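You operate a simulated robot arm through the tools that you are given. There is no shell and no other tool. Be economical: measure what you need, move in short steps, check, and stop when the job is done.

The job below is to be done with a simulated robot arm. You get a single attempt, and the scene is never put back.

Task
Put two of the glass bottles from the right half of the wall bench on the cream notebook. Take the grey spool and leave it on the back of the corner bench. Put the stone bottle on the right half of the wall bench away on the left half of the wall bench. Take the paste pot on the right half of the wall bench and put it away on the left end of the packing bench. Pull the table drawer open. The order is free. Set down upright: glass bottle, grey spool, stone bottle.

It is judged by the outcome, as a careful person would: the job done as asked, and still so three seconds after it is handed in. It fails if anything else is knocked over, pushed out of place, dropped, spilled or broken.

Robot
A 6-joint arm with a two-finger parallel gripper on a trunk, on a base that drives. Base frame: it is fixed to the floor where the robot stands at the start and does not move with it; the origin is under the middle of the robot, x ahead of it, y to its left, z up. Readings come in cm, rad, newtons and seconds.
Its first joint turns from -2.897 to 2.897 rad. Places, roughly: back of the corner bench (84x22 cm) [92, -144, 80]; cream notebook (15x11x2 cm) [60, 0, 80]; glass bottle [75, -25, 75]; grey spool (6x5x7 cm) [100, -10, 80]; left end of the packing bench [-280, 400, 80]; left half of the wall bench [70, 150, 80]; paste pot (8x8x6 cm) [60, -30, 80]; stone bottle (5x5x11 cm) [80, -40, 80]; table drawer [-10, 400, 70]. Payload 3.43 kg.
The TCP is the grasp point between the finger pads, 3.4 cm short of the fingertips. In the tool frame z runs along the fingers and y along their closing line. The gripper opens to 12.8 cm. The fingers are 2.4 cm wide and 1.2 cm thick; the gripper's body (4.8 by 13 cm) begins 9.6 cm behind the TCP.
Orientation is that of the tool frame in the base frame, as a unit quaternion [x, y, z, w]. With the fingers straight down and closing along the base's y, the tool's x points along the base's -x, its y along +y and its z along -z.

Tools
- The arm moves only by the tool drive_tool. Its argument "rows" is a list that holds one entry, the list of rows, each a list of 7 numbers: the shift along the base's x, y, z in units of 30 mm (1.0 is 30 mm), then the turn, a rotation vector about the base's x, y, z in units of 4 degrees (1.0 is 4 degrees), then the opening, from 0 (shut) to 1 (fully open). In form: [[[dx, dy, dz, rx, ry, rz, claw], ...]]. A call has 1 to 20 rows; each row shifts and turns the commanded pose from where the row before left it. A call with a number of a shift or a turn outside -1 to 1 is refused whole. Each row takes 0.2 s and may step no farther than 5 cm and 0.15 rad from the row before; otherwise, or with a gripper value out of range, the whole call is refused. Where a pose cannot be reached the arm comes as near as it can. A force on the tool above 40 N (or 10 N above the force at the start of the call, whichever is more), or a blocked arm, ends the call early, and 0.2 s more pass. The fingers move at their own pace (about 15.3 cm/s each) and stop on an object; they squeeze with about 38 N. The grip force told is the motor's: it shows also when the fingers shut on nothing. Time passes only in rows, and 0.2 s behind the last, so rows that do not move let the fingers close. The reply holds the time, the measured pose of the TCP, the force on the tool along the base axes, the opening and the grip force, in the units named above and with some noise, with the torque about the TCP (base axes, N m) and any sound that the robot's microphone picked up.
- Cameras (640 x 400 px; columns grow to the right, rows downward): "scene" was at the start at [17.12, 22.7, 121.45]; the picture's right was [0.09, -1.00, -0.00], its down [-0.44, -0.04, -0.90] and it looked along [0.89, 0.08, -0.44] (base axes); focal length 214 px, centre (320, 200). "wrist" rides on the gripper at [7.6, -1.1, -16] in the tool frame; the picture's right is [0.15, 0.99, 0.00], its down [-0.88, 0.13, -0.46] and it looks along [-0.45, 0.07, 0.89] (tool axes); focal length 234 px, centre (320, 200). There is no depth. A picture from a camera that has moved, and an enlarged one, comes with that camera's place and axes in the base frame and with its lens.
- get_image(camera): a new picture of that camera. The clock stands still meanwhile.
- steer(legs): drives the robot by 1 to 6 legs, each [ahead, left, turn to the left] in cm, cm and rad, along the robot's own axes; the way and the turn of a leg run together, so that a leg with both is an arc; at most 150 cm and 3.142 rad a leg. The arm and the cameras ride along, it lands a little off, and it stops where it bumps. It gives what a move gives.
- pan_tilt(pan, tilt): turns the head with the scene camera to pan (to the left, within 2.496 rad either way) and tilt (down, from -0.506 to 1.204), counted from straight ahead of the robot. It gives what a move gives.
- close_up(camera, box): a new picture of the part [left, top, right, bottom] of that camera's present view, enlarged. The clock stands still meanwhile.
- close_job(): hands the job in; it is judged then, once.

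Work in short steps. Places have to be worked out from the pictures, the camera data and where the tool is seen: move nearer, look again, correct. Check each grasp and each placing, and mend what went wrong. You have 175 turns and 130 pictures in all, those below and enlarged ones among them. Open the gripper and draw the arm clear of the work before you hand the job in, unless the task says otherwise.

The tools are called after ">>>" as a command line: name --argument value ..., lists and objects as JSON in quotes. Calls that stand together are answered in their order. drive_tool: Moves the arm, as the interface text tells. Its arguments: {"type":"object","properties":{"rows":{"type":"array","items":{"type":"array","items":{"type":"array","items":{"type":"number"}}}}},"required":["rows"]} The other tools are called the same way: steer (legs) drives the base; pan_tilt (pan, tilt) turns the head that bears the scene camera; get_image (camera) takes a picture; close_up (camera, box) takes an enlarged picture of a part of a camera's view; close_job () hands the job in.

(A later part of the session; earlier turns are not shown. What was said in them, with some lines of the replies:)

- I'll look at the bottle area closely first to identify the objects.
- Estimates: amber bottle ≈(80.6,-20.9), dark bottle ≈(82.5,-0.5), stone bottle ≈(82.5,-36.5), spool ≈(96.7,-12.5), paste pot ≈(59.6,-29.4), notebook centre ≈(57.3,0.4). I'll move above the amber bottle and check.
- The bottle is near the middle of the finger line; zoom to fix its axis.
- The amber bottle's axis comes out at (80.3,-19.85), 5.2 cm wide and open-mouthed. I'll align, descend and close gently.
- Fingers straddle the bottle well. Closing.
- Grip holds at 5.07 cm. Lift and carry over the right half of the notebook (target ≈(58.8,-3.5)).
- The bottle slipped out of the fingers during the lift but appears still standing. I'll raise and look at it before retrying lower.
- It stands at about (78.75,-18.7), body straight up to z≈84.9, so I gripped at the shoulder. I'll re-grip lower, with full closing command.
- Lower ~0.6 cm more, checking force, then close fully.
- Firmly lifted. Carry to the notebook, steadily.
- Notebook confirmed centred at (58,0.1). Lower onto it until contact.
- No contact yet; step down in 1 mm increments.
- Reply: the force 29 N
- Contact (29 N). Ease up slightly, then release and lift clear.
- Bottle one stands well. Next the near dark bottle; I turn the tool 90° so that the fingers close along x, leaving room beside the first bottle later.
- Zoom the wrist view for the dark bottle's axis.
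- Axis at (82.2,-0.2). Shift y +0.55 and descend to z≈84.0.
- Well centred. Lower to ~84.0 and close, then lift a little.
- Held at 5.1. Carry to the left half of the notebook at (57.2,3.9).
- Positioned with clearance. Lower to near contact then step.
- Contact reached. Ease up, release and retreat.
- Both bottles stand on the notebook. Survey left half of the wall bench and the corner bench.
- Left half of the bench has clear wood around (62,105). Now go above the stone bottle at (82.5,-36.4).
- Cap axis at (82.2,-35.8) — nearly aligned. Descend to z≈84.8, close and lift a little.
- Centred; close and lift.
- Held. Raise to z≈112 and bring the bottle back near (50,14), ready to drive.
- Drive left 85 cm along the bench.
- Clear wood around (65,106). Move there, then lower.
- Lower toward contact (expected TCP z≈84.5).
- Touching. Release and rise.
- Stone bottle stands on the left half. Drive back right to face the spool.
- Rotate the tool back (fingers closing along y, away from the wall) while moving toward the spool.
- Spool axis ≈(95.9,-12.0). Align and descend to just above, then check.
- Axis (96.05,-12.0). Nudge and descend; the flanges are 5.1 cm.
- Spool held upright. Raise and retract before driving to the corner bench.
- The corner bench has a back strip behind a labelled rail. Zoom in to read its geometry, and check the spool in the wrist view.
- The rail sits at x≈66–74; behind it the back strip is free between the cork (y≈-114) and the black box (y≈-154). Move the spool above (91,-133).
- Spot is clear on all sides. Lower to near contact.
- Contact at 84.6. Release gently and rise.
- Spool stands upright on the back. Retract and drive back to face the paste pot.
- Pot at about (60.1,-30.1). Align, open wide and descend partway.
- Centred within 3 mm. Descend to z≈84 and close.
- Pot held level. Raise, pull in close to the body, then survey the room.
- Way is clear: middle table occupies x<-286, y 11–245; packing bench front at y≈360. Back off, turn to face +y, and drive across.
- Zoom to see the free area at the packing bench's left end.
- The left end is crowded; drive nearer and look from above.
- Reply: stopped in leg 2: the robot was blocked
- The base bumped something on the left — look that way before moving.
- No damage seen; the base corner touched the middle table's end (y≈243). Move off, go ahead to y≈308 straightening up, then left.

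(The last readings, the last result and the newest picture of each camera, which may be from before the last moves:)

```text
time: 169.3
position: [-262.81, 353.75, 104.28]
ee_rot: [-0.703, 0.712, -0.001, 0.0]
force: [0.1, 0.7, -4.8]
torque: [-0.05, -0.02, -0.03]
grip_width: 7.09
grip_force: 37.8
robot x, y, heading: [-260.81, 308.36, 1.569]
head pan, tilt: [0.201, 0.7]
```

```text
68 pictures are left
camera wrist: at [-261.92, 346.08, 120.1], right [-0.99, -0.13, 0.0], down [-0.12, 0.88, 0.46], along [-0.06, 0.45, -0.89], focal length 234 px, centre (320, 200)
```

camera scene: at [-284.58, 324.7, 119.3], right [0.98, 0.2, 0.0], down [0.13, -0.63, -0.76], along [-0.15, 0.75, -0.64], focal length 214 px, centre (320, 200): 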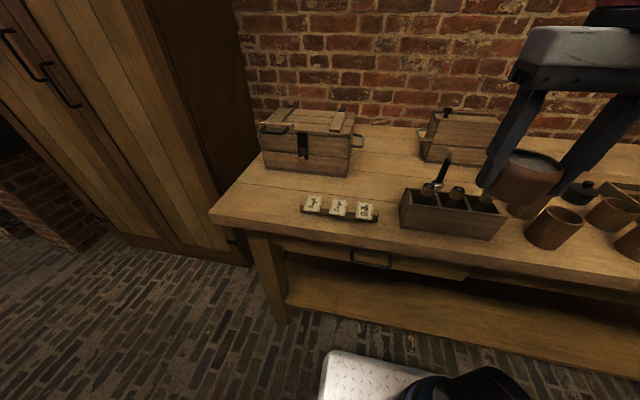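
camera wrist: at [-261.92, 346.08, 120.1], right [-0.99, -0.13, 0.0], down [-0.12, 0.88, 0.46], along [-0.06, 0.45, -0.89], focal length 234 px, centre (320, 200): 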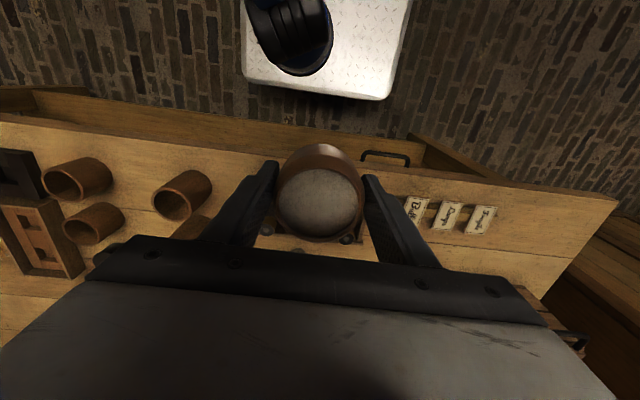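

Free spot found behind the tiles, between the chest and compartment box, at ≈(-274,389). Raise to clear the rod and go above it.

>>> drive_tool --rows '[[[0, 0, 0.8, 0, 0, 0, 0], [0, 0, 0.9, 0, 0, 0, 0], [-0.3, 0, 0.6, 0, 0, 0, 0], [-0.6, 0.5, 0, 0, 0, 0, 0], [-0.6, 0.8, 0, 0, 0, 0, 0], [-0.6, 0.8, 0, 0, 0, 0, 0], [-0.6, 0.8, 0, 0, 0, 0, 0], [-0.6, 0.8, 0, 0, 0, 0, 0], [-0.44, 0.8, 0, 0, 0, 0, 0], [0, 0.8, 0, 0, 0, 0, 0], [0, 0.8, 0, 0, 0, 0, 0], [0, 0.8, 0, 0, 0, 0, 0], [0, 0.8, 0, 0, 0, 0, 0], [0, 0.8, 0, 0, 0, 0, 0], [0, 0.8, 0, 0, 0, 0, 0], [0, 0.8, 0, 0, 0, 0, 0], [0, 0.8, 0, 0, 0, 0, 0], [0, 0.8, 0, 0, 0, 0, 0], [0, 0.8, 0, 0, 0, 0, 0], [0, 0, 0, 0, 0, 0, 0]]]'

>>> get_image --camera "scene"

>>> get_image --camera "wrist"

```text
time: 173.5
position: [-274.09, 391.32, 111.26]
ee_rot: [-0.703, 0.712, -0.001, 0.0]
force: [-0.8, -1.3, -4.5]
torque: [-0.05, 0.01, 0.01]
grip_width: 7.09
grip_force: 38.0
robot x, y, heading: [-261.13, 308.57, 1.574]
head pan, tilt: [0.201, 0.7]
```

```text
67 pictures are left
camera scene: at [-284.58, 324.71, 119.3], right [0.98, 0.2, 0.0], down [0.13, -0.63, -0.76], along [-0.15, 0.75, -0.64], focal length 214 px, centre (320, 200)
```

scene: 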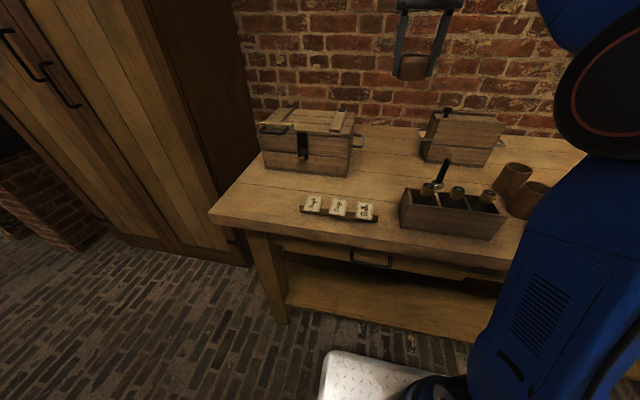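

```text
66 pictures are left
camera wrist: at [-273.22, 383.72, 127.05], right [-0.99, -0.13, 0.0], down [-0.12, 0.88, 0.46], along [-0.06, 0.45, -0.89], focal length 234 px, centre (320, 200)
```

wrist: 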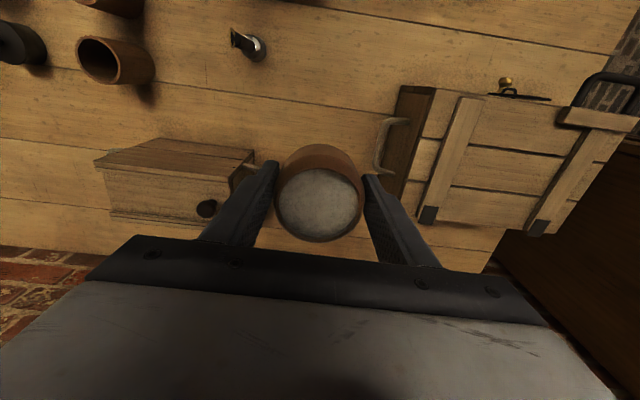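

Chest handle at x≈-283 and a tool standing at (-263,380): shift slightly to (-272.5,389.5), lower partway and recheck.

>>> drive_tool --rows '[[[0.5, -0.6, 0, 0, 0, 0, 0], [0, 0, -0.7, 0, 0, 0, 0], [0, 0, -0.9, 0, 0, 0, 0], [0, 0, -0.9, 0, 0, 0, 0], [0, 0, -0.9, 0, 0, 0, 0], [0, 0, -0.9, 0, 0, 0, 0], [0, 0, -0.9, 0, 0, 0, 0], [0, 0, 0, 0, 0, 0, 0]]]'

>>> get_image --camera "wrist"

>>> close_up --camera "scene" --box '[240, 60, 520, 240]'

```text
time: 175.3
position: [-272.5, 389.25, 95.42]
ee_rot: [-0.702, 0.712, -0.001, 0.0]
force: [-0.1, -1.0, -4.2]
torque: [0.0, 0.0, 0.04]
grip_width: 7.1
grip_force: 38.2
robot x, y, heading: [-261.19, 308.79, 1.576]
head pan, tilt: [0.201, 0.7]
```

```text
65 pictures are left
camera wrist: at [-271.67, 381.7, 111.33], right [-0.99, -0.13, 0.0], down [-0.12, 0.88, 0.46], along [-0.06, 0.45, -0.89], focal length 234 px, centre (320, 200)
```

wrist: 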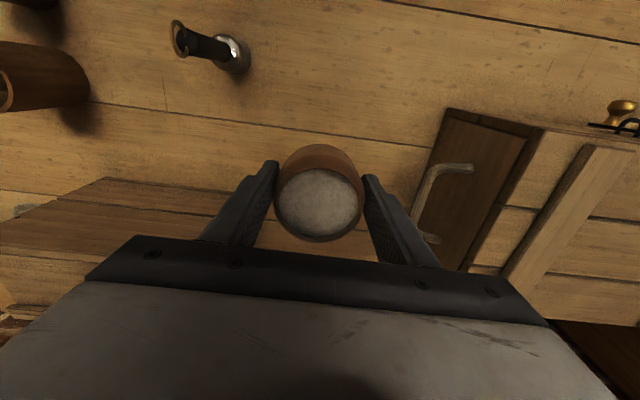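

```text
2.22 times, centred on (380, 150) of scene
camera zoom: at [-284.58, 324.71, 119.3], right [0.98, 0.2, 0.0], down [0.13, -0.63, -0.76], along [-0.15, 0.75, -0.64], focal length 477 px, centre (187, 311)
```

zoom: 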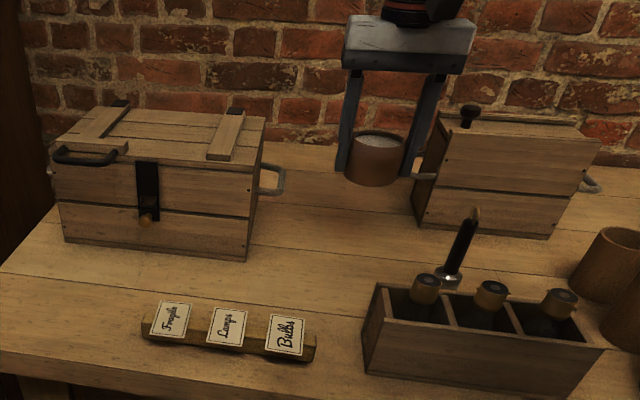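

Clear of handles and tool. Lower to near contact.

>>> drive_tool --rows '[[[-0.1, -0.2, -0.6, 0, 0, 0, 0], [0, 0, -0.8, 0, 0, 0, 0], [0, 0, -0.8, 0, 0, 0, 0], [0, 0, -0.7, 0, 0, 0, 0], [0, 0, -0.4, 0, 0, 0, 0], [0, 0, -0.2, 0, 0, 0, 0], [0, 0, 0, 0, 0, 0, 0]]]'

>>> drive_tool --rows '[[[0, 0, -0.06, 0, 0, 0, 0], [0, 0, -0.05, 0, 0, 0, 0], [0, 0, -0.04, 0, 0, 0, 0], [0, 0, 0, 0, 0, 0, 0]]]'

```text
time: 176.9
position: [-272.91, 388.91, 84.91]
ee_rot: [-0.702, 0.712, -0.001, 0.0]
force: [0.8, 0.4, -4.2]
torque: [-0.02, -0.01, -0.02]
grip_width: 7.12
grip_force: 37.5
robot x, y, heading: [-261.14, 308.73, 1.57]
head pan, tilt: [0.201, 0.7]
```

```text
time: 177.9
position: [-272.87, 388.82, 84.65]
ee_rot: [-0.702, 0.712, -0.001, 0.001]
force: [0.3, 0.1, -3.4]
torque: [-0.05, -0.01, 0.0]
grip_width: 7.09
grip_force: 37.8
robot x, y, heading: [-260.76, 308.58, 1.571]
head pan, tilt: [0.201, 0.7]
```

>>> drive_tool --rows '[[[0, 0, -0.05, 0, 0, 0, 0], [0, 0, -0.05, 0, 0, 0, 0], [0, 0, -0.03, 0, 0, 0, 0], [0, 0, 0, 0, 0, 0, 0]]]'

```text
time: 178.9
position: [-272.83, 388.69, 84.22]
ee_rot: [-0.702, 0.712, 0.0, 0.002]
force: [1.1, -2.1, 4.5]
torque: [-0.17, -0.26, -0.04]
grip_width: 7.1
grip_force: 38.0
robot x, y, heading: [-260.83, 308.66, 1.57]
head pan, tilt: [0.201, 0.7]
```

Contact. Release with modest opening and rise straight up.

>>> drive_tool --rows '[[[0, 0, 0, 0, 0, 0, 0.6], [0, 0, 0, 0, 0, 0, 0.66], [0, 0, 0, 0, 0, 0, 0.68], [0, 0, 0.3, 0, 0, 0, 0.68], [0, 0, 0.8, 0, 0, 0, 0.68], [0, 0, 1, 0, 0, 0, 0.68], [0, 0, 1, 0, 0, 0, 0.68], [0, 0, 1, 0, 0, 0, 0.68], [0, 0, 1, 0, 0, 0, 0.68], [0, 0, 1, 0, 0, 0, 0.68], [0, 0, 1, 0, 0, 0, 0.68], [0, 0, 1, 0, 0, 0, 0.68], [0, 0, 0.5, 0, 0, 0, 0.68], [0, -0.9, 0, 0, 0, 0, 0.68], [0, -1, 0, 0, 0, 0, 0.68], [0, -1, 0, 0, 0, 0, 0.68], [0, -1, 0, 0, 0, 0, 0.68], [0, -1, 0, 0, 0, 0, 0.68], [0, -1, 0, 0, 0, 0, 0.68]]]'

>>> get_image --camera "scene"

```text
time: 182.9
position: [-272.63, 371.3, 109.91]
ee_rot: [-0.702, 0.712, -0.001, 0.001]
force: [-0.6, 0.6, -0.8]
torque: [-0.01, 0.0, 0.03]
grip_width: 8.69
grip_force: 0.1
robot x, y, heading: [-261.02, 308.91, 1.572]
head pan, tilt: [0.201, 0.7]
```

```text
63 pictures are left
camera scene: at [-284.59, 324.72, 119.3], right [0.98, 0.2, 0.0], down [0.13, -0.63, -0.76], along [-0.15, 0.75, -0.64], focal length 214 px, centre (320, 200)
```

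scene: 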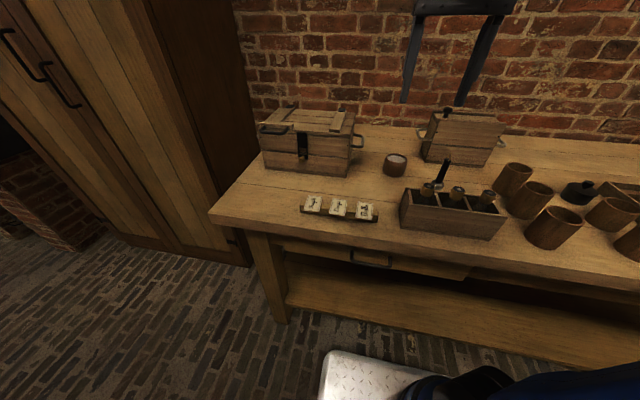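

Pot stands on the left end. Retract, back up a little and drive right toward the drawer table.

>>> drive_tool --rows '[[[0, -1, 0, 0, 0, 0, 0.5], [0, -1, 0, 0, 0, 0, 0.4], [0, -1, 0, 0, 0, 0, 0.4], [0, -1, 0, 0, 0, 0, 0.4], [0, -1, 0, 0, 0, 0, 0.4]]]'

>>> steer --legs '[[-20, 0, 0], [0, -140, 0], [0, -100, 0]]'

>>> pan_tilt --pan 0.0 --tilt 0.5

>>> get_image --camera "scene"

```text
time: 184.1
position: [-272.72, 356.17, 110.02]
ee_rot: [-0.702, 0.712, -0.001, 0.001]
force: [0.9, -0.3, 0.4]
torque: [0.0, -0.03, -0.01]
grip_width: 5.12
grip_force: 0.0
robot x, y, heading: [-260.75, 308.82, 1.571]
head pan, tilt: [0.201, 0.7]
```

```text
time: 196.8
position: [-37.48, 337.8, 110.14]
ee_rot: [-0.701, 0.714, -0.001, 0.0]
force: [-0.1, 0.0, 0.7]
torque: [-0.01, -0.01, -0.06]
grip_width: 5.12
grip_force: 0.1
robot x, y, heading: [-26.2, 290.12, 1.566]
head pan, tilt: [0.201, 0.7]
```

```text
time: 197.6
position: [-37.64, 337.74, 110.04]
ee_rot: [-0.701, 0.713, -0.001, 0.001]
force: [0.3, 0.5, 0.5]
torque: [0.01, 0.0, 0.0]
grip_width: 5.14
grip_force: 0.0
robot x, y, heading: [-25.98, 289.98, 1.567]
head pan, tilt: [0.0, 0.499]
```

```text
62 pictures are left
camera scene: at [-47.91, 307.21, 121.07], right [1.0, 0.0, 0.0], down [0.0, -0.48, -0.88], along [0.0, 0.88, -0.48], focal length 214 px, centre (320, 200)
```

scene: 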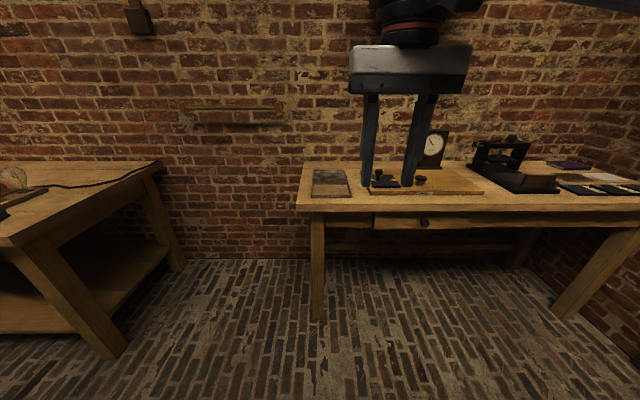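

Drawer with a knob seen. Zoom.

>>> close_up --camera "scene" --box '[340, 180, 500, 260]'

```text
4.00 times, centred on (420, 220) of scene
camera zoom: at [-47.91, 307.21, 121.07], right [1.0, 0.0, 0.0], down [0.0, -0.48, -0.88], along [0.0, 0.88, -0.48], focal length 858 px, centre (-80, 120)
```

zoom: 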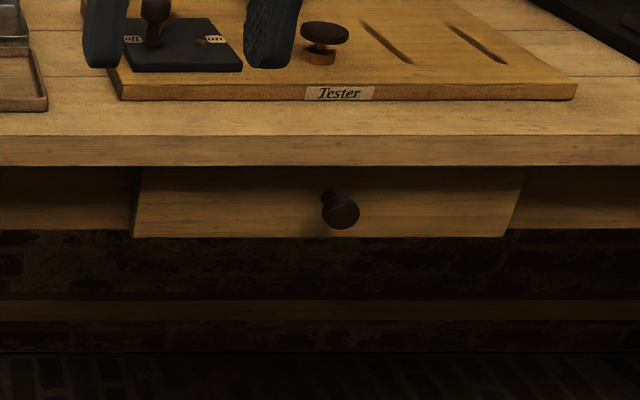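

Knob head ≈(-6.6,376.9,73), drawer face ≈y 380, just under the table edge (y≈379). Move in front of it, elevated, and look with the wrist camera.

>>> drive_tool --rows '[[[0.9, 0.7, -0.4, 0, 0, 0, 0.6], [0.9, 0.7, -0.4, 0, 0, 0, 0.6], [0.9, 0.7, -0.4, 0, 0, 0, 0.6], [0.9, 0.7, -0.4, 0, 0, 0, 0.6], [0.9, 0.7, -0.4, 0, 0, 0, 0.6], [0.9, 0.7, -0.4, 0, 0, 0, 0.6], [0.9, 0.7, -0.4, 0, 0, 0, 0.6], [0.9, 0.7, -0.4, 0, 0, 0, 0.6], [0.9, 0.7, -0.4, 0, 0, 0, 0.6], [0.9, 0.7, -0.4, 0, 0, 0, 0.6], [0.9, 0.7, -0.4, 0, 0, 0, 0.6], [0.5, 0.7, 0, 0, 0, 0, 0.6], [0, 0, 0, 0, 0, 0, 0.6]]]'

>>> get_image --camera "wrist"

>>> close_up --camera "scene" --box '[340, 120, 540, 260]'

```text
time: 200.4
position: [-6.18, 363.08, 96.91]
ee_rot: [-0.701, 0.713, 0.0, 0.0]
force: [-0.1, 1.2, -0.1]
torque: [0.01, -0.02, 0.0]
grip_width: 7.7
grip_force: 0.0
robot x, y, heading: [-25.86, 290.02, 1.572]
head pan, tilt: [0.0, 0.499]
```

```text
60 pictures are left
camera wrist: at [-5.39, 355.54, 112.74], right [-0.99, -0.13, 0.0], down [-0.12, 0.88, 0.46], along [-0.06, 0.45, -0.89], focal length 234 px, centre (320, 200)
```

wrist: 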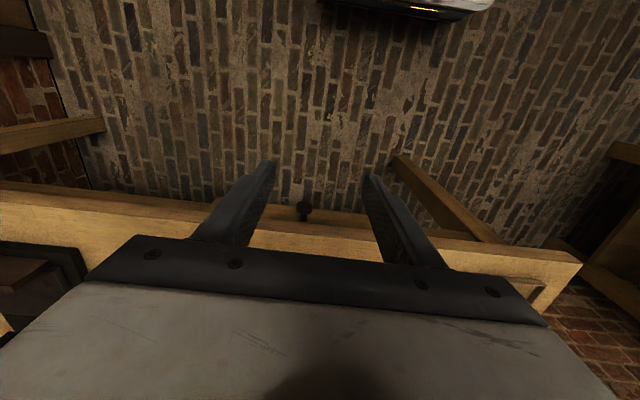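

```text
2.86 times, centred on (440, 190) of scene
camera zoom: at [-47.91, 307.21, 121.07], right [1.0, 0.0, 0.0], down [0.0, -0.48, -0.88], along [0.0, 0.88, -0.48], focal length 613 px, centre (-23, 229)
```

zoom: 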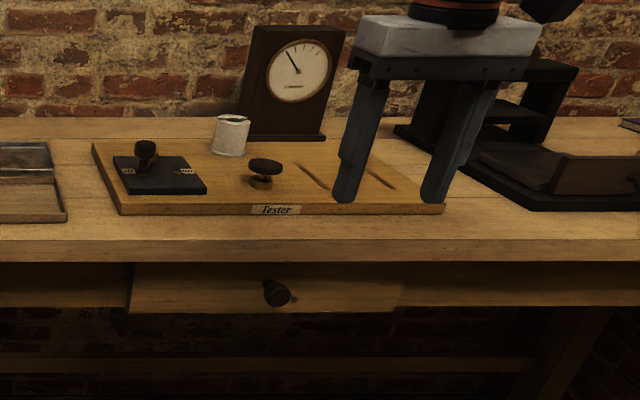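

Zoom the wrist view on the knob.

>>> close_up --camera "wrist" --box '[250, 160, 370, 240]'

```text
5.00 times, centred on (310, 200) of wrist
camera zoom: at [-5.39, 355.54, 112.74], right [-0.99, -0.13, 0.0], down [-0.12, 0.88, 0.46], along [-0.06, 0.45, -0.89], focal length 1171 px, centre (370, 200)
```

zoom: 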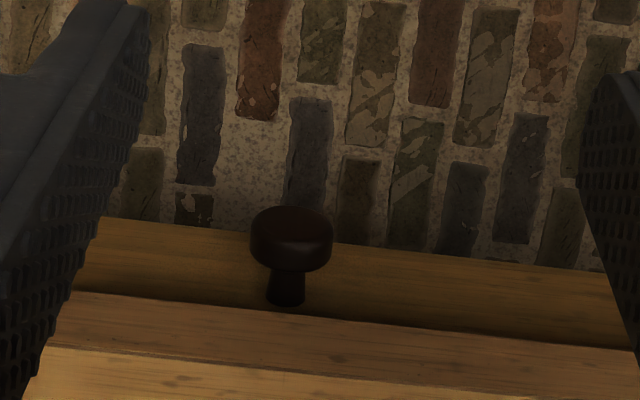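

The knob is slightly tucked under the table edge (head ≈(-5.5,378.7,71.8)), so I'll approach horizontally: tilt the tool to point +y, in front of the table.

>>> drive_tool --rows '[[[0, -0.1, 0, 1, 0, 0, 0.6], [0, -0.1, 0, 1, 0, 0, 0.6], [0, -0.1, 0, 1, 0, 0, 0.6], [0, -0.1, 0, 1, 0, 0, 0.6], [0, -0.1, 0, 1, 0, 0, 0.6], [0, -0.1, 0, 1, 0, 0, 0.6], [0, -0.1, 0, 1, 0, 0, 0.6], [0, -0.1, 0, 1, 0, 0, 0.6], [0, -0.1, 0, 1, 0, 0, 0.6], [0, -0.1, 0, 1, 0, 0, 0.6], [0, 0, 0, 1, 0, 0, 0.6], [0, 0, 0, 1, 0, 0, 0.6], [0, 0, 0, 0, 0, 0, 0.6]]]'

>>> get_image --camera "scene"

```text
time: 203.2
position: [-6.5, 360.05, 96.75]
ee_rot: [-0.639, 0.652, 0.29, 0.286]
force: [0.1, -0.2, 0.1]
torque: [-0.01, -0.01, -0.05]
grip_width: 7.7
grip_force: 0.1
robot x, y, heading: [-25.61, 290.69, 1.568]
head pan, tilt: [0.0, 0.499]
```

```text
57 pictures are left
camera scene: at [-47.91, 307.21, 121.07], right [1.0, 0.0, 0.0], down [0.0, -0.48, -0.88], along [0.0, 0.88, -0.48], focal length 214 px, centre (320, 200)
```

scene: 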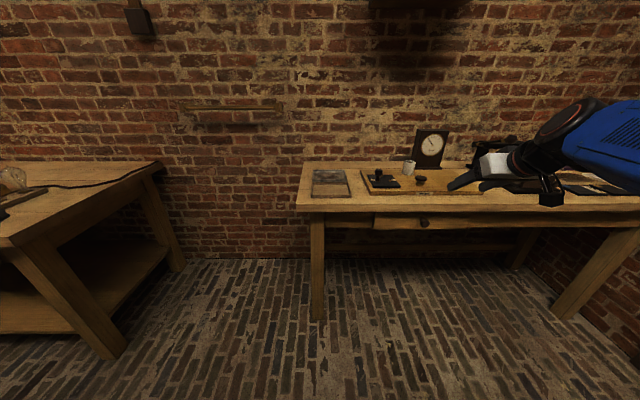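

Works. Finish the tilt to horizontal.

>>> drive_tool --rows '[[[0, 0, -0.3, 1, 0, 0, 0.6], [0, 0, -0.3, 1, 0, 0, 0.6], [0, 0, -0.3, 1, 0, 0, 0.6], [0, 0, -0.3, 1, 0, 0, 0.6], [0, 0, -0.3, 1, 0, 0, 0.6], [0, 0, -0.3, 1, 0, 0, 0.6], [0, 0, -0.3, 1, 0, 0, 0.6], [0, 0, -0.3, 1, 0, 0, 0.6], [0, 0, -0.3, 1, 0, 0, 0.6], [0, 0, -0.3, 1, 0, 0, 0.6], [0, 0, 0, 0.5, 0, 0, 0.6], [0, 0, 0, 0, 0, 0, 0.6]]]'

>>> get_image --camera "wrist"

>>> get_image --camera "scene"

```text
time: 205.8
position: [-4.88, 362.11, 91.48]
ee_rot: [-0.496, 0.504, 0.505, 0.495]
force: [-0.4, -0.2, 0.5]
torque: [-0.01, 0.0, -0.03]
grip_width: 7.66
grip_force: 0.1
out of reach, approached as far as the arm can: row 9, 10, 11
robot x, y, heading: [-25.86, 290.14, 1.565]
head pan, tilt: [0.0, 0.499]
```

```text
56 pictures are left
camera wrist: at [-4.01, 346.21, 83.84], right [-0.99, 0.0, -0.13], down [-0.12, -0.46, 0.88], along [-0.06, 0.89, 0.45], focal length 234 px, centre (320, 200)
```

wrist: 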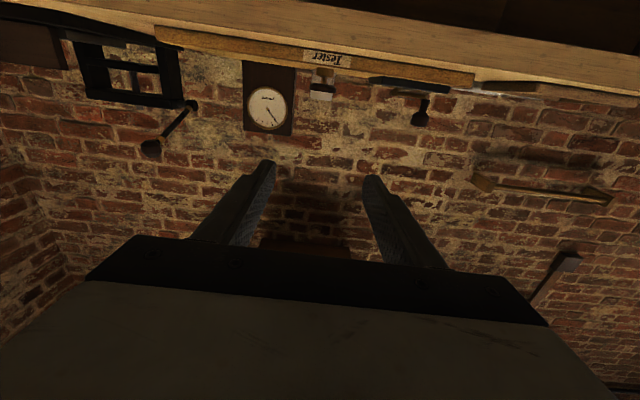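

```text
55 pictures are left
camera scene: at [-47.91, 307.21, 121.07], right [1.0, 0.0, 0.0], down [0.0, -0.48, -0.88], along [0.0, 0.88, -0.48], focal length 214 px, centre (320, 200)
```

scene: 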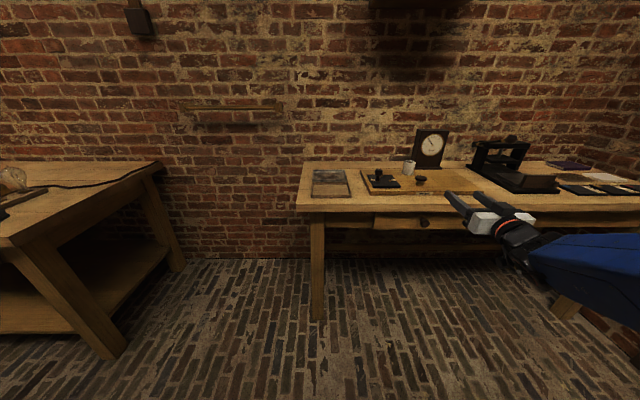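

The arm is too folded here; back the base 15 cm, then lower the tool to knob height.

>>> steer --legs '[[-15, 0, 0]]'

>>> drive_tool --rows '[[[0, 0.6, -0.5, 0, 0, 0, 0.6], [0, 0.6, -0.7, 0, 0, 0, 0.6], [0, 0.6, -0.9, 0, 0, 0, 0.6], [0, 0.6, -0.9, 0, 0, 0, 0.6], [0, 0, -0.9, 0, 0, 0, 0.6], [0, 0, -0.9, 0, 0, 0, 0.6], [0, 0, 0, 0, 0, 0, 0.6]]]'

>>> get_image --camera "wrist"

>>> get_image --camera "scene"

```text
time: 207.1
position: [-5.02, 347.25, 91.53]
ee_rot: [-0.495, 0.505, 0.504, 0.496]
force: [-0.3, -1.2, 0.4]
torque: [0.0, -0.01, 0.0]
grip_width: 7.68
grip_force: 0.0
robot x, y, heading: [-25.9, 275.02, 1.569]
head pan, tilt: [0.0, 0.499]
```

```text
time: 208.7
position: [-3.03, 358.02, 79.78]
ee_rot: [-0.495, 0.505, 0.503, 0.496]
force: [0.8, 1.0, 0.5]
torque: [-0.01, 0.0, -0.01]
grip_width: 7.67
grip_force: 0.0
out of reach, approached as far as the arm can: row 2, 3, 4, 5, 6
robot x, y, heading: [-25.9, 275.22, 1.569]
head pan, tilt: [0.0, 0.499]
```

```text
54 pictures are left
camera wrist: at [-2.13, 341.99, 72.1], right [-0.99, 0.0, -0.13], down [-0.11, -0.45, 0.88], along [-0.06, 0.89, 0.45], focal length 234 px, centre (320, 200)
```

wrist: 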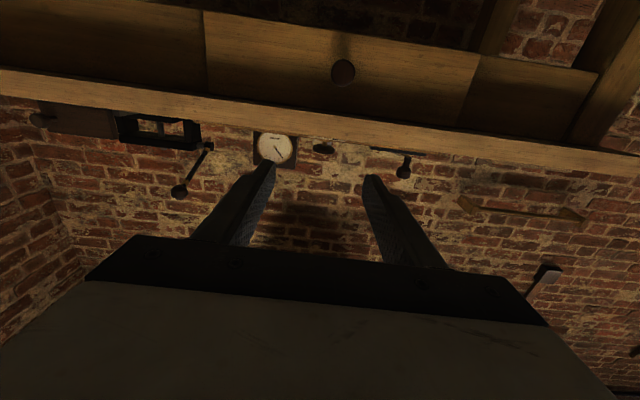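

```text
53 pictures are left
camera scene: at [-47.95, 292.22, 121.07], right [1.0, 0.0, 0.0], down [0.0, -0.48, -0.88], along [0.0, 0.88, -0.48], focal length 214 px, centre (320, 200)
```

scene: 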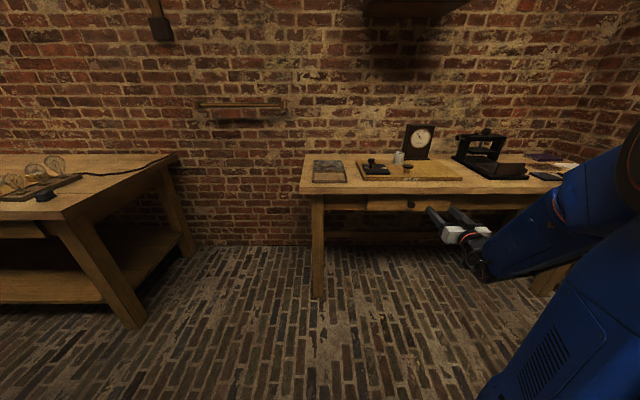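

Knob clearly visible from the wrist (≈(-5.2,378,71)). The arm is limited when folded; back off 15 cm more and tip the tool 20° downward to ease the pose.

>>> steer --legs '[[-15, 0, 0]]'

>>> drive_tool --rows '[[[0, 0.4, 0, -1, 0, 0, 0.6], [0, 0.4, 0, -1, 0, 0, 0.6], [0, 0.4, 0, -1, 0, 0, 0.6], [0, 0.4, 0, -1, 0, 0, 0.6], [0, 0.4, 0, -1, 0, 0, 0.6], [0, 0.3, 0, 0, 0, 0, 0.6], [0, 0, 0, 0, 0, 0, 0.6]]]'

```text
time: 210.1
position: [-3.26, 343.2, 79.67]
ee_rot: [-0.496, 0.504, 0.504, 0.495]
force: [-0.5, 0.1, -0.1]
torque: [0.0, 0.01, -0.02]
grip_width: 7.67
grip_force: 0.1
robot x, y, heading: [-26.07, 260.33, 1.571]
head pan, tilt: [0.0, 0.499]
```

```text
time: 211.7
position: [-3.21, 349.93, 79.78]
ee_rot: [-0.575, 0.585, 0.409, 0.4]
force: [0.6, -0.7, 0.1]
torque: [0.0, 0.02, 0.0]
grip_width: 7.67
grip_force: 0.0
robot x, y, heading: [-25.61, 260.22, 1.572]
head pan, tilt: [0.0, 0.499]
```

Reachable now. Move to just before the knob: (-5.2,362,71.5).

>>> drive_tool --rows '[[[-0.16, 0.9, -0.7, 0, 0, 0, 0.6], [-0.17, 0.9, -0.7, 0, 0, 0, 0.6], [-0.17, 0.9, -0.7, 0, 0, 0, 0.6], [-0.17, 0.9, -0.67, 0, 0, 0, 0.6], [0, 0, 0, 0, 0, 0, 0.6]]]'

>>> get_image --camera "wrist"

>>> get_image --camera "scene"

```text
time: 212.9
position: [-5.28, 360.73, 71.35]
ee_rot: [-0.575, 0.584, 0.409, 0.401]
force: [0.2, 0.4, 0.0]
torque: [-0.01, 0.01, -0.02]
grip_width: 7.68
grip_force: 0.0
robot x, y, heading: [-25.77, 260.23, 1.571]
head pan, tilt: [0.0, 0.499]
```

```text
52 pictures are left
camera wrist: at [-4.39, 343.24, 69.69], right [-0.99, -0.05, -0.12], down [-0.11, -0.12, 0.99], along [-0.06, 0.99, 0.12], focal length 234 px, centre (320, 200)
```

wrist: 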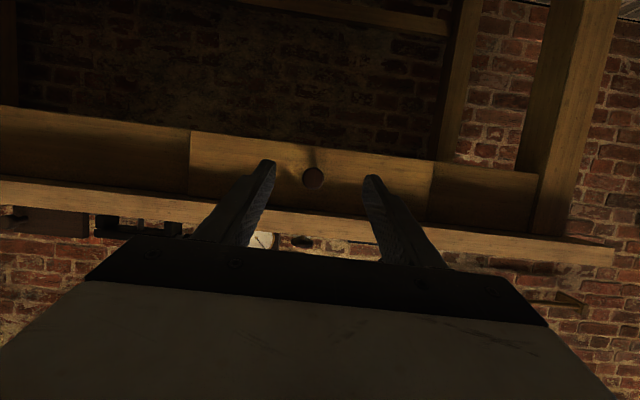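

```text
51 pictures are left
camera scene: at [-48.01, 277.27, 121.07], right [1.0, 0.0, 0.0], down [0.0, -0.48, -0.88], along [0.0, 0.88, -0.48], focal length 214 px, centre (320, 200)
```

scene: 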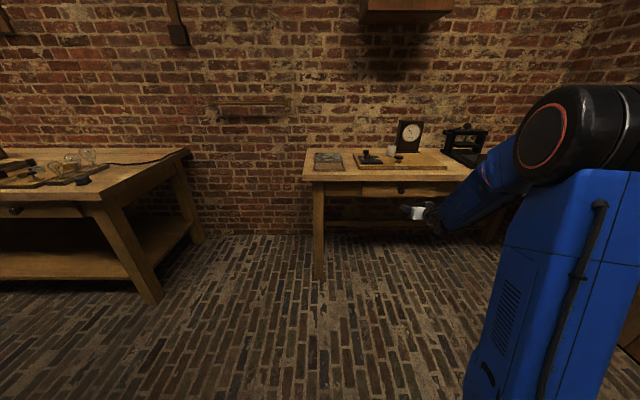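

Knob in line with the fingers. Advance level to y≈377.5, then check.

>>> drive_tool --rows '[[[0, 0.9, 0, 0, 0, 0, 0.6], [0, 0.9, 0, 0, 0, 0, 0.6], [0, 0.9, -0.05, 0, 0, 0, 0.6], [0, 0.9, -0.05, 0, 0, 0, 0.6], [0, 0.9, 0, 0, 0, 0, 0.6], [0, 0.6, 0, 0, 0, 0, 0.6], [0, 0.35, 0, 0, 0, 0, 0.6], [0, 0, 0, 0, 0, 0, 0.6]]]'

>>> close_up --camera "wrist" --box '[200, 100, 440, 250]'

>>> close_up --camera "scene" --box '[360, 150, 480, 230]'

```text
time: 214.7
position: [-5.22, 377.08, 71.19]
ee_rot: [-0.575, 0.584, 0.41, 0.401]
force: [-0.1, -0.9, 0.1]
torque: [0.0, 0.01, 0.0]
grip_width: 7.69
grip_force: 0.1
robot x, y, heading: [-26.19, 260.48, 1.572]
head pan, tilt: [0.0, 0.499]
```

```text
2.67 times, centred on (320, 175) of wrist
camera zoom: at [-4.31, 359.51, 69.47], right [-0.99, -0.05, -0.12], down [-0.11, -0.12, 0.99], along [-0.06, 0.99, 0.12], focal length 624 px, centre (320, 267)
```

zoom: 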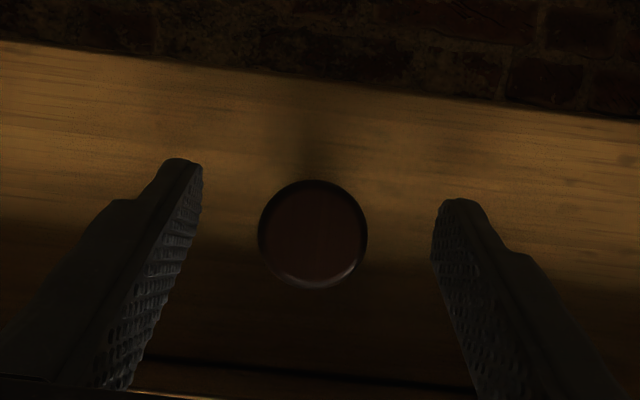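

```text
5.00 times, centred on (420, 190) of scene
camera zoom: at [-48.01, 277.28, 121.07], right [1.0, 0.0, 0.0], down [0.0, -0.48, -0.88], along [0.0, 0.88, -0.48], focal length 1072 px, centre (-180, 250)
```

zoom: 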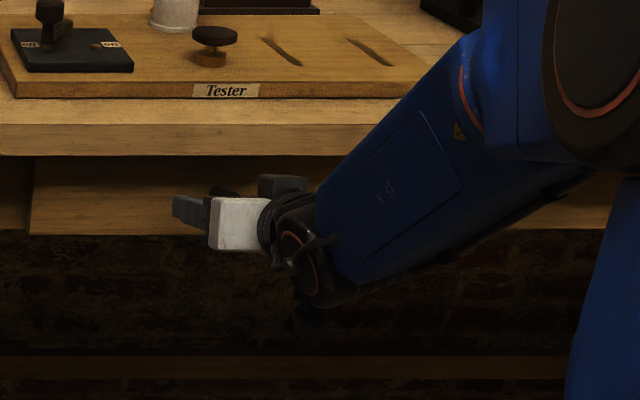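

Knob centred, its front ≈y 377.5–378.5. Advance 1.2 cm more and close.

>>> drive_tool --rows '[[[0, 0.2, -0.05, 0, 0, 0, 0.6], [0, 0.2, -0.05, 0, 0, 0, 0.6], [0, 0, 0, 0, 0, 0, 0.5], [0, 0, 0, 0, 0, 0, 0.4], [0, 0, 0, 0, 0, 0, 0], [0, 0, 0, 0, 0, 0, 0], [0, 0, 0, 0, 0, 0, 0]]]'

>>> close_up --camera "wrist" --box '[200, 100, 440, 250]'

```text
time: 215.8
position: [-5.05, 378.13, 70.93]
ee_rot: [-0.574, 0.585, 0.41, 0.401]
force: [16.5, -5.1, 3.6]
torque: [0.6, -0.16, -0.65]
grip_width: 3.36
grip_force: 38.3
robot x, y, heading: [-25.71, 260.37, 1.569]
head pan, tilt: [0.0, 0.499]
stopped in row 5: the force on the tool passed its limit (the readings are from after the stop); the commanded pose is now the measured one
```

```text
2.67 times, centred on (320, 175) of wrist
camera zoom: at [-4.16, 360.59, 69.2], right [-0.99, -0.04, -0.12], down [-0.11, -0.12, 0.99], along [-0.06, 0.99, 0.12], focal length 624 px, centre (320, 267)
```

zoom: 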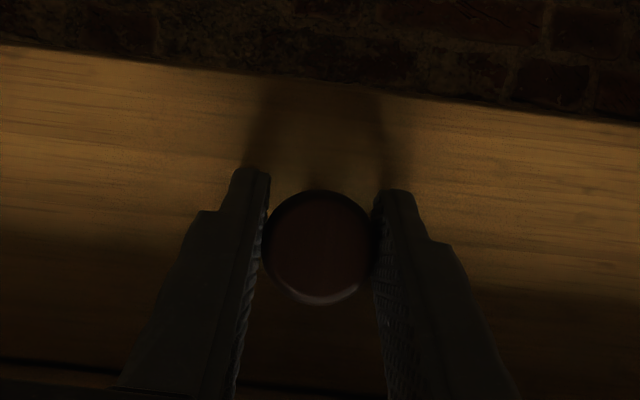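

Knob gripped (3.36 cm). Shift slightly to relax the side load and pull out.

>>> drive_tool --rows '[[[0.04, 0, 0, 0, 0, 0, 0], [0, -0.2, 0, 0, 0, 0, 0], [0, -0.3, 0, 0, 0, 0, 0], [0, -0.4, 0, 0, 0, 0, 0], [0, -0.5, 0, 0, 0, 0, 0], [0, -0.5, 0, 0, 0, 0, 0], [0, 0, 0, 0, 0, 0, 0]]]'

>>> close_up --camera "scene" --box '[340, 140, 500, 240]'

```text
time: 217.0
position: [-5.13, 374.11, 70.89]
ee_rot: [-0.575, 0.585, 0.408, 0.401]
force: [5.3, -0.7, 2.8]
torque: [-0.59, -0.04, -0.12]
grip_width: 3.38
grip_force: 45.0
robot x, y, heading: [-26.12, 260.15, 1.57]
head pan, tilt: [0.0, 0.499]
stopped in row 6: the force on the tool passed its limit (the readings are from after the stop); the commanded pose is now the measured one
```

```text
4.00 times, centred on (420, 190) of scene
camera zoom: at [-47.98, 277.24, 121.08], right [1.0, 0.0, 0.0], down [0.0, -0.48, -0.88], along [0.0, 0.88, -0.48], focal length 858 px, centre (-80, 240)
```

zoom: 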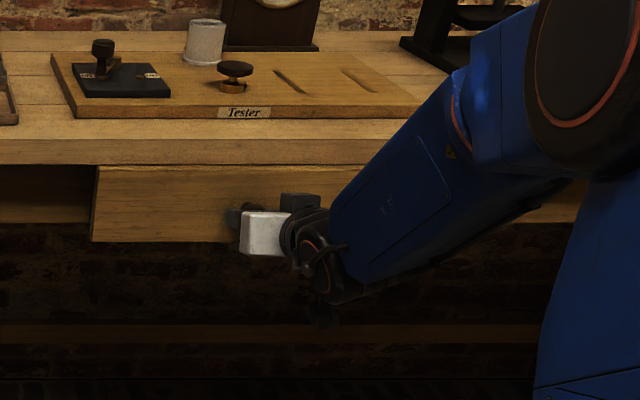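

The drawer is coming (about 4 cm). Continue with slower steps.

>>> drive_tool --rows '[[[0, -0.1, 0, 0, 0, 0, 0], [0, -0.2, 0, 0, 0, 0, 0], [0, -0.25, 0, 0, 0, 0, 0], [0, -0.25, 0, 0, 0, 0, 0], [0, -0.25, 0, 0, 0, 0, 0], [0, -0.25, 0, 0, 0, 0, 0], [0, -0.25, 0, 0, 0, 0, 0], [0, -0.25, 0, 0, 0, 0, 0], [0, -0.25, 0, 0, 0, 0, 0], [0, -0.25, 0, 0, 0, 0, 0]]]'

```text
time: 219.2
position: [-5.05, 367.29, 70.99]
ee_rot: [-0.574, 0.585, 0.409, 0.402]
force: [24.3, 0.8, 6.1]
torque: [-0.16, 0.01, -0.38]
grip_width: 3.36
grip_force: 45.0
robot x, y, heading: [-26.07, 260.16, 1.572]
head pan, tilt: [0.0, 0.499]
```

About 11 cm out. Relax sideways and pull some more.

>>> drive_tool --rows '[[[0.06, -0.1, 0, 0, 0, 0, 0], [0.03, -0.2, 0, 0, 0, 0, 0], [0, -0.25, 0, 0, 0, 0, 0], [0, -0.25, 0, 0, 0, 0, 0], [0, -0.25, 0, 0, 0, 0, 0], [0, -0.25, 0, 0, 0, 0, 0], [0, -0.25, 0, 0, 0, 0, 0], [0, -0.25, 0, 0, 0, 0, 0], [0, -0.25, 0, 0, 0, 0, 0], [0, 0, 0, 0, 0, 0, 0]]]'

>>> close_up --camera "scene" --box '[320, 130, 520, 255]'

```text
time: 221.4
position: [-5.15, 361.04, 70.89]
ee_rot: [-0.576, 0.584, 0.409, 0.401]
force: [-33.0, -1.6, -2.1]
torque: [0.29, 0.08, 0.47]
grip_width: 3.34
grip_force: 44.5
robot x, y, heading: [-25.96, 260.28, 1.567]
head pan, tilt: [0.0, 0.499]
```

```text
3.20 times, centred on (420, 192) of scene
camera zoom: at [-48.09, 277.25, 121.06], right [1.0, 0.0, 0.0], down [0.0, -0.48, -0.88], along [0.0, 0.88, -0.48], focal length 686 px, centre (0, 224)
```

zoom: 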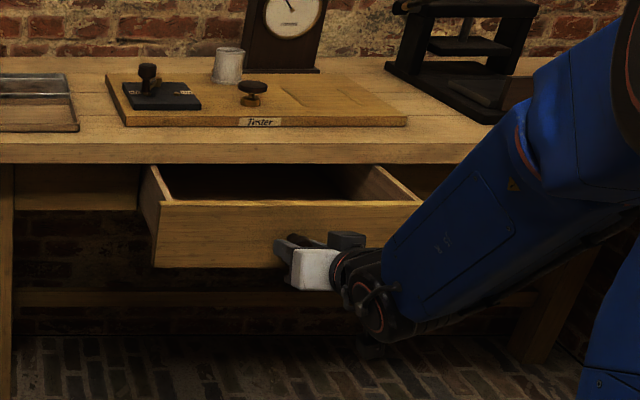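

Open about 17 cm. A little more, gently, stopping on any resistance.

>>> drive_tool --rows '[[[-0.05, -0.1, 0, 0, 0, 0, 0], [0, -0.2, 0, 0, 0, 0, 0], [0, -0.25, 0, 0, 0, 0, 0], [0, -0.25, 0, 0, 0, 0, 0], [0, -0.25, 0, 0, 0, 0, 0], [0, -0.25, 0, 0, 0, 0, 0], [0, 0, 0, 0, 0, 0, 0]]]'

```text
time: 223.0
position: [-5.09, 357.25, 70.87]
ee_rot: [-0.575, 0.583, 0.41, 0.402]
force: [-28.4, 2.6, -2.0]
torque: [0.24, 0.0, 0.5]
grip_width: 3.38
grip_force: 45.2
robot x, y, heading: [-25.93, 260.31, 1.57]
head pan, tilt: [0.0, 0.499]
```

21 cm open. Release the knob and back away straight.

>>> drive_tool --rows '[[[0, 0, 0, 0, 0, 0, 0.35], [0, 0, 0, 0, 0, 0, 0.6], [0, 0, 0, 0, 0, 0, 0.6], [0, -0.3, 0, 0, 0, 0, 0.6], [0, -0.6, 0, 0, 0, 0, 0.6], [0, -0.8, 0, 0, 0, 0, 0.6], [0, 0, 0, 0, 0, 0, 0.6]]]'

>>> steer --legs '[[-25, 0, 0]]'

>>> get_image --camera "scene"

>>> get_image --camera "wrist"

```text
time: 224.6
position: [-4.97, 352.03, 71.07]
ee_rot: [-0.575, 0.584, 0.409, 0.401]
force: [-0.5, 0.1, 0.9]
torque: [0.05, 0.02, 0.0]
grip_width: 7.7
grip_force: 0.1
robot x, y, heading: [-25.87, 260.3, 1.567]
head pan, tilt: [0.0, 0.499]
```

```text
time: 226.4
position: [-4.64, 327.28, 71.17]
ee_rot: [-0.574, 0.585, 0.408, 0.402]
force: [-1.0, 0.5, -0.9]
torque: [-0.02, 0.0, 0.02]
grip_width: 7.69
grip_force: 0.0
robot x, y, heading: [-25.88, 235.61, 1.567]
head pan, tilt: [0.0, 0.499]
```

```text
45 pictures are left
camera scene: at [-48.0, 252.55, 121.07], right [1.0, -0.01, 0.0], down [0.0, -0.48, -0.88], along [0.0, 0.88, -0.48], focal length 214 px, centre (320, 200)
```

scene: 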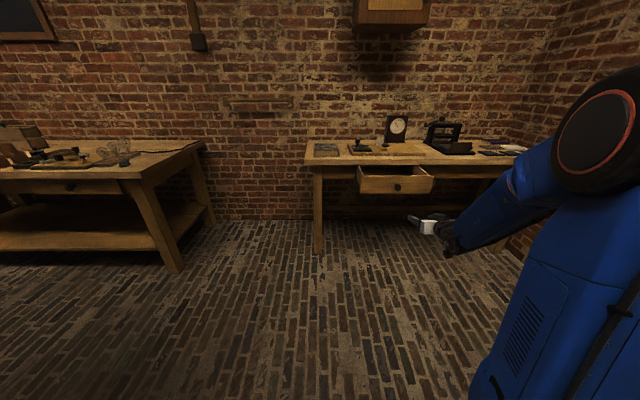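

```text
44 pictures are left
camera wrist: at [-3.87, 309.65, 69.39], right [-0.99, -0.04, -0.12], down [-0.11, -0.12, 0.99], along [-0.06, 0.99, 0.12], focal length 234 px, centre (320, 200)
```

wrist: 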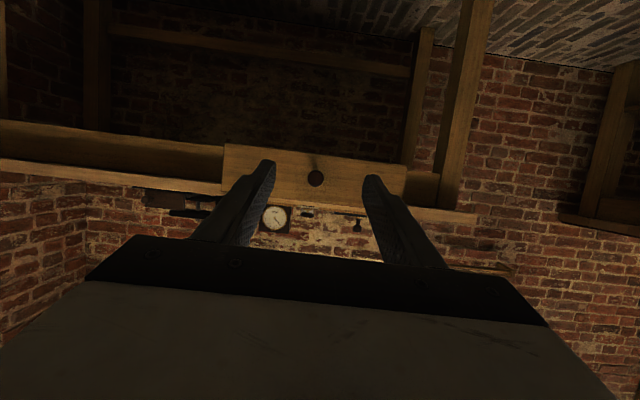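

The drawer stays open. One last look back at the wall bench to confirm the earlier placings.

>>> pan_tilt --pan -2.2 --tilt 0.25

>>> close_up --camera "scene" --box '[100, 100, 500, 300]'

```text
time: 228.5
position: [-4.8, 327.28, 71.05]
ee_rot: [-0.573, 0.586, 0.408, 0.402]
force: [0.2, 0.2, 0.4]
torque: [0.02, -0.03, -0.01]
grip_width: 7.67
grip_force: 0.0
robot x, y, heading: [-26.24, 235.45, 1.565]
head pan, tilt: [-2.201, 0.25]
```

```text
1.60 times, centred on (300, 200) of scene
camera zoom: at [-40.53, 237.92, 123.39], right [-0.59, -0.81, 0.0], down [-0.2, 0.15, -0.97], along [0.78, -0.57, -0.25], focal length 343 px, centre (352, 200)
```

zoom: 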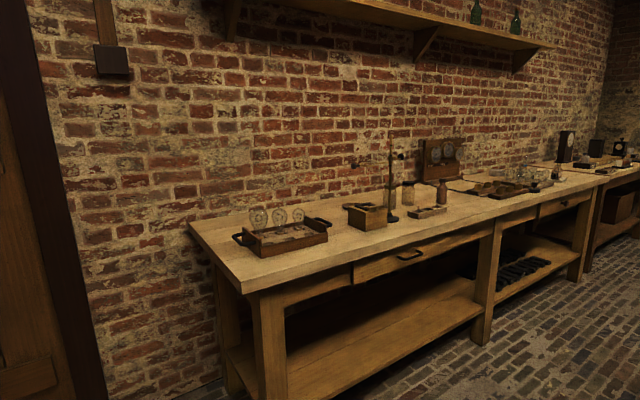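

All placings are in order, the gripper is open and the arm is clear. Handing in.

>>> close_job

```text
The job is handed in.
```

I finished all five parts and handed the job in. I haven't seen how it was judged.

- **Glass bottles:** two are standing upright on the cream notebook. The first slipped from the fingers on the first lift, stayed upright on the bench, and I gripped it again lower down.
- **Grey spool:** it stands upright on the back of the corner bench.
- **Stone bottle:** it stands upright on the left half of the wall bench.
- **Paste pot:** it is on the left end of the packing bench, between the chest and the compartment box.
- **Table drawer:** it is pulled open about 21 cm.

While driving to the packing bench, the robot's base bumped the end of the middle table. I looked at that end straight afterwards and nothing seemed moved or knocked over, but I did not check the rest of the table.
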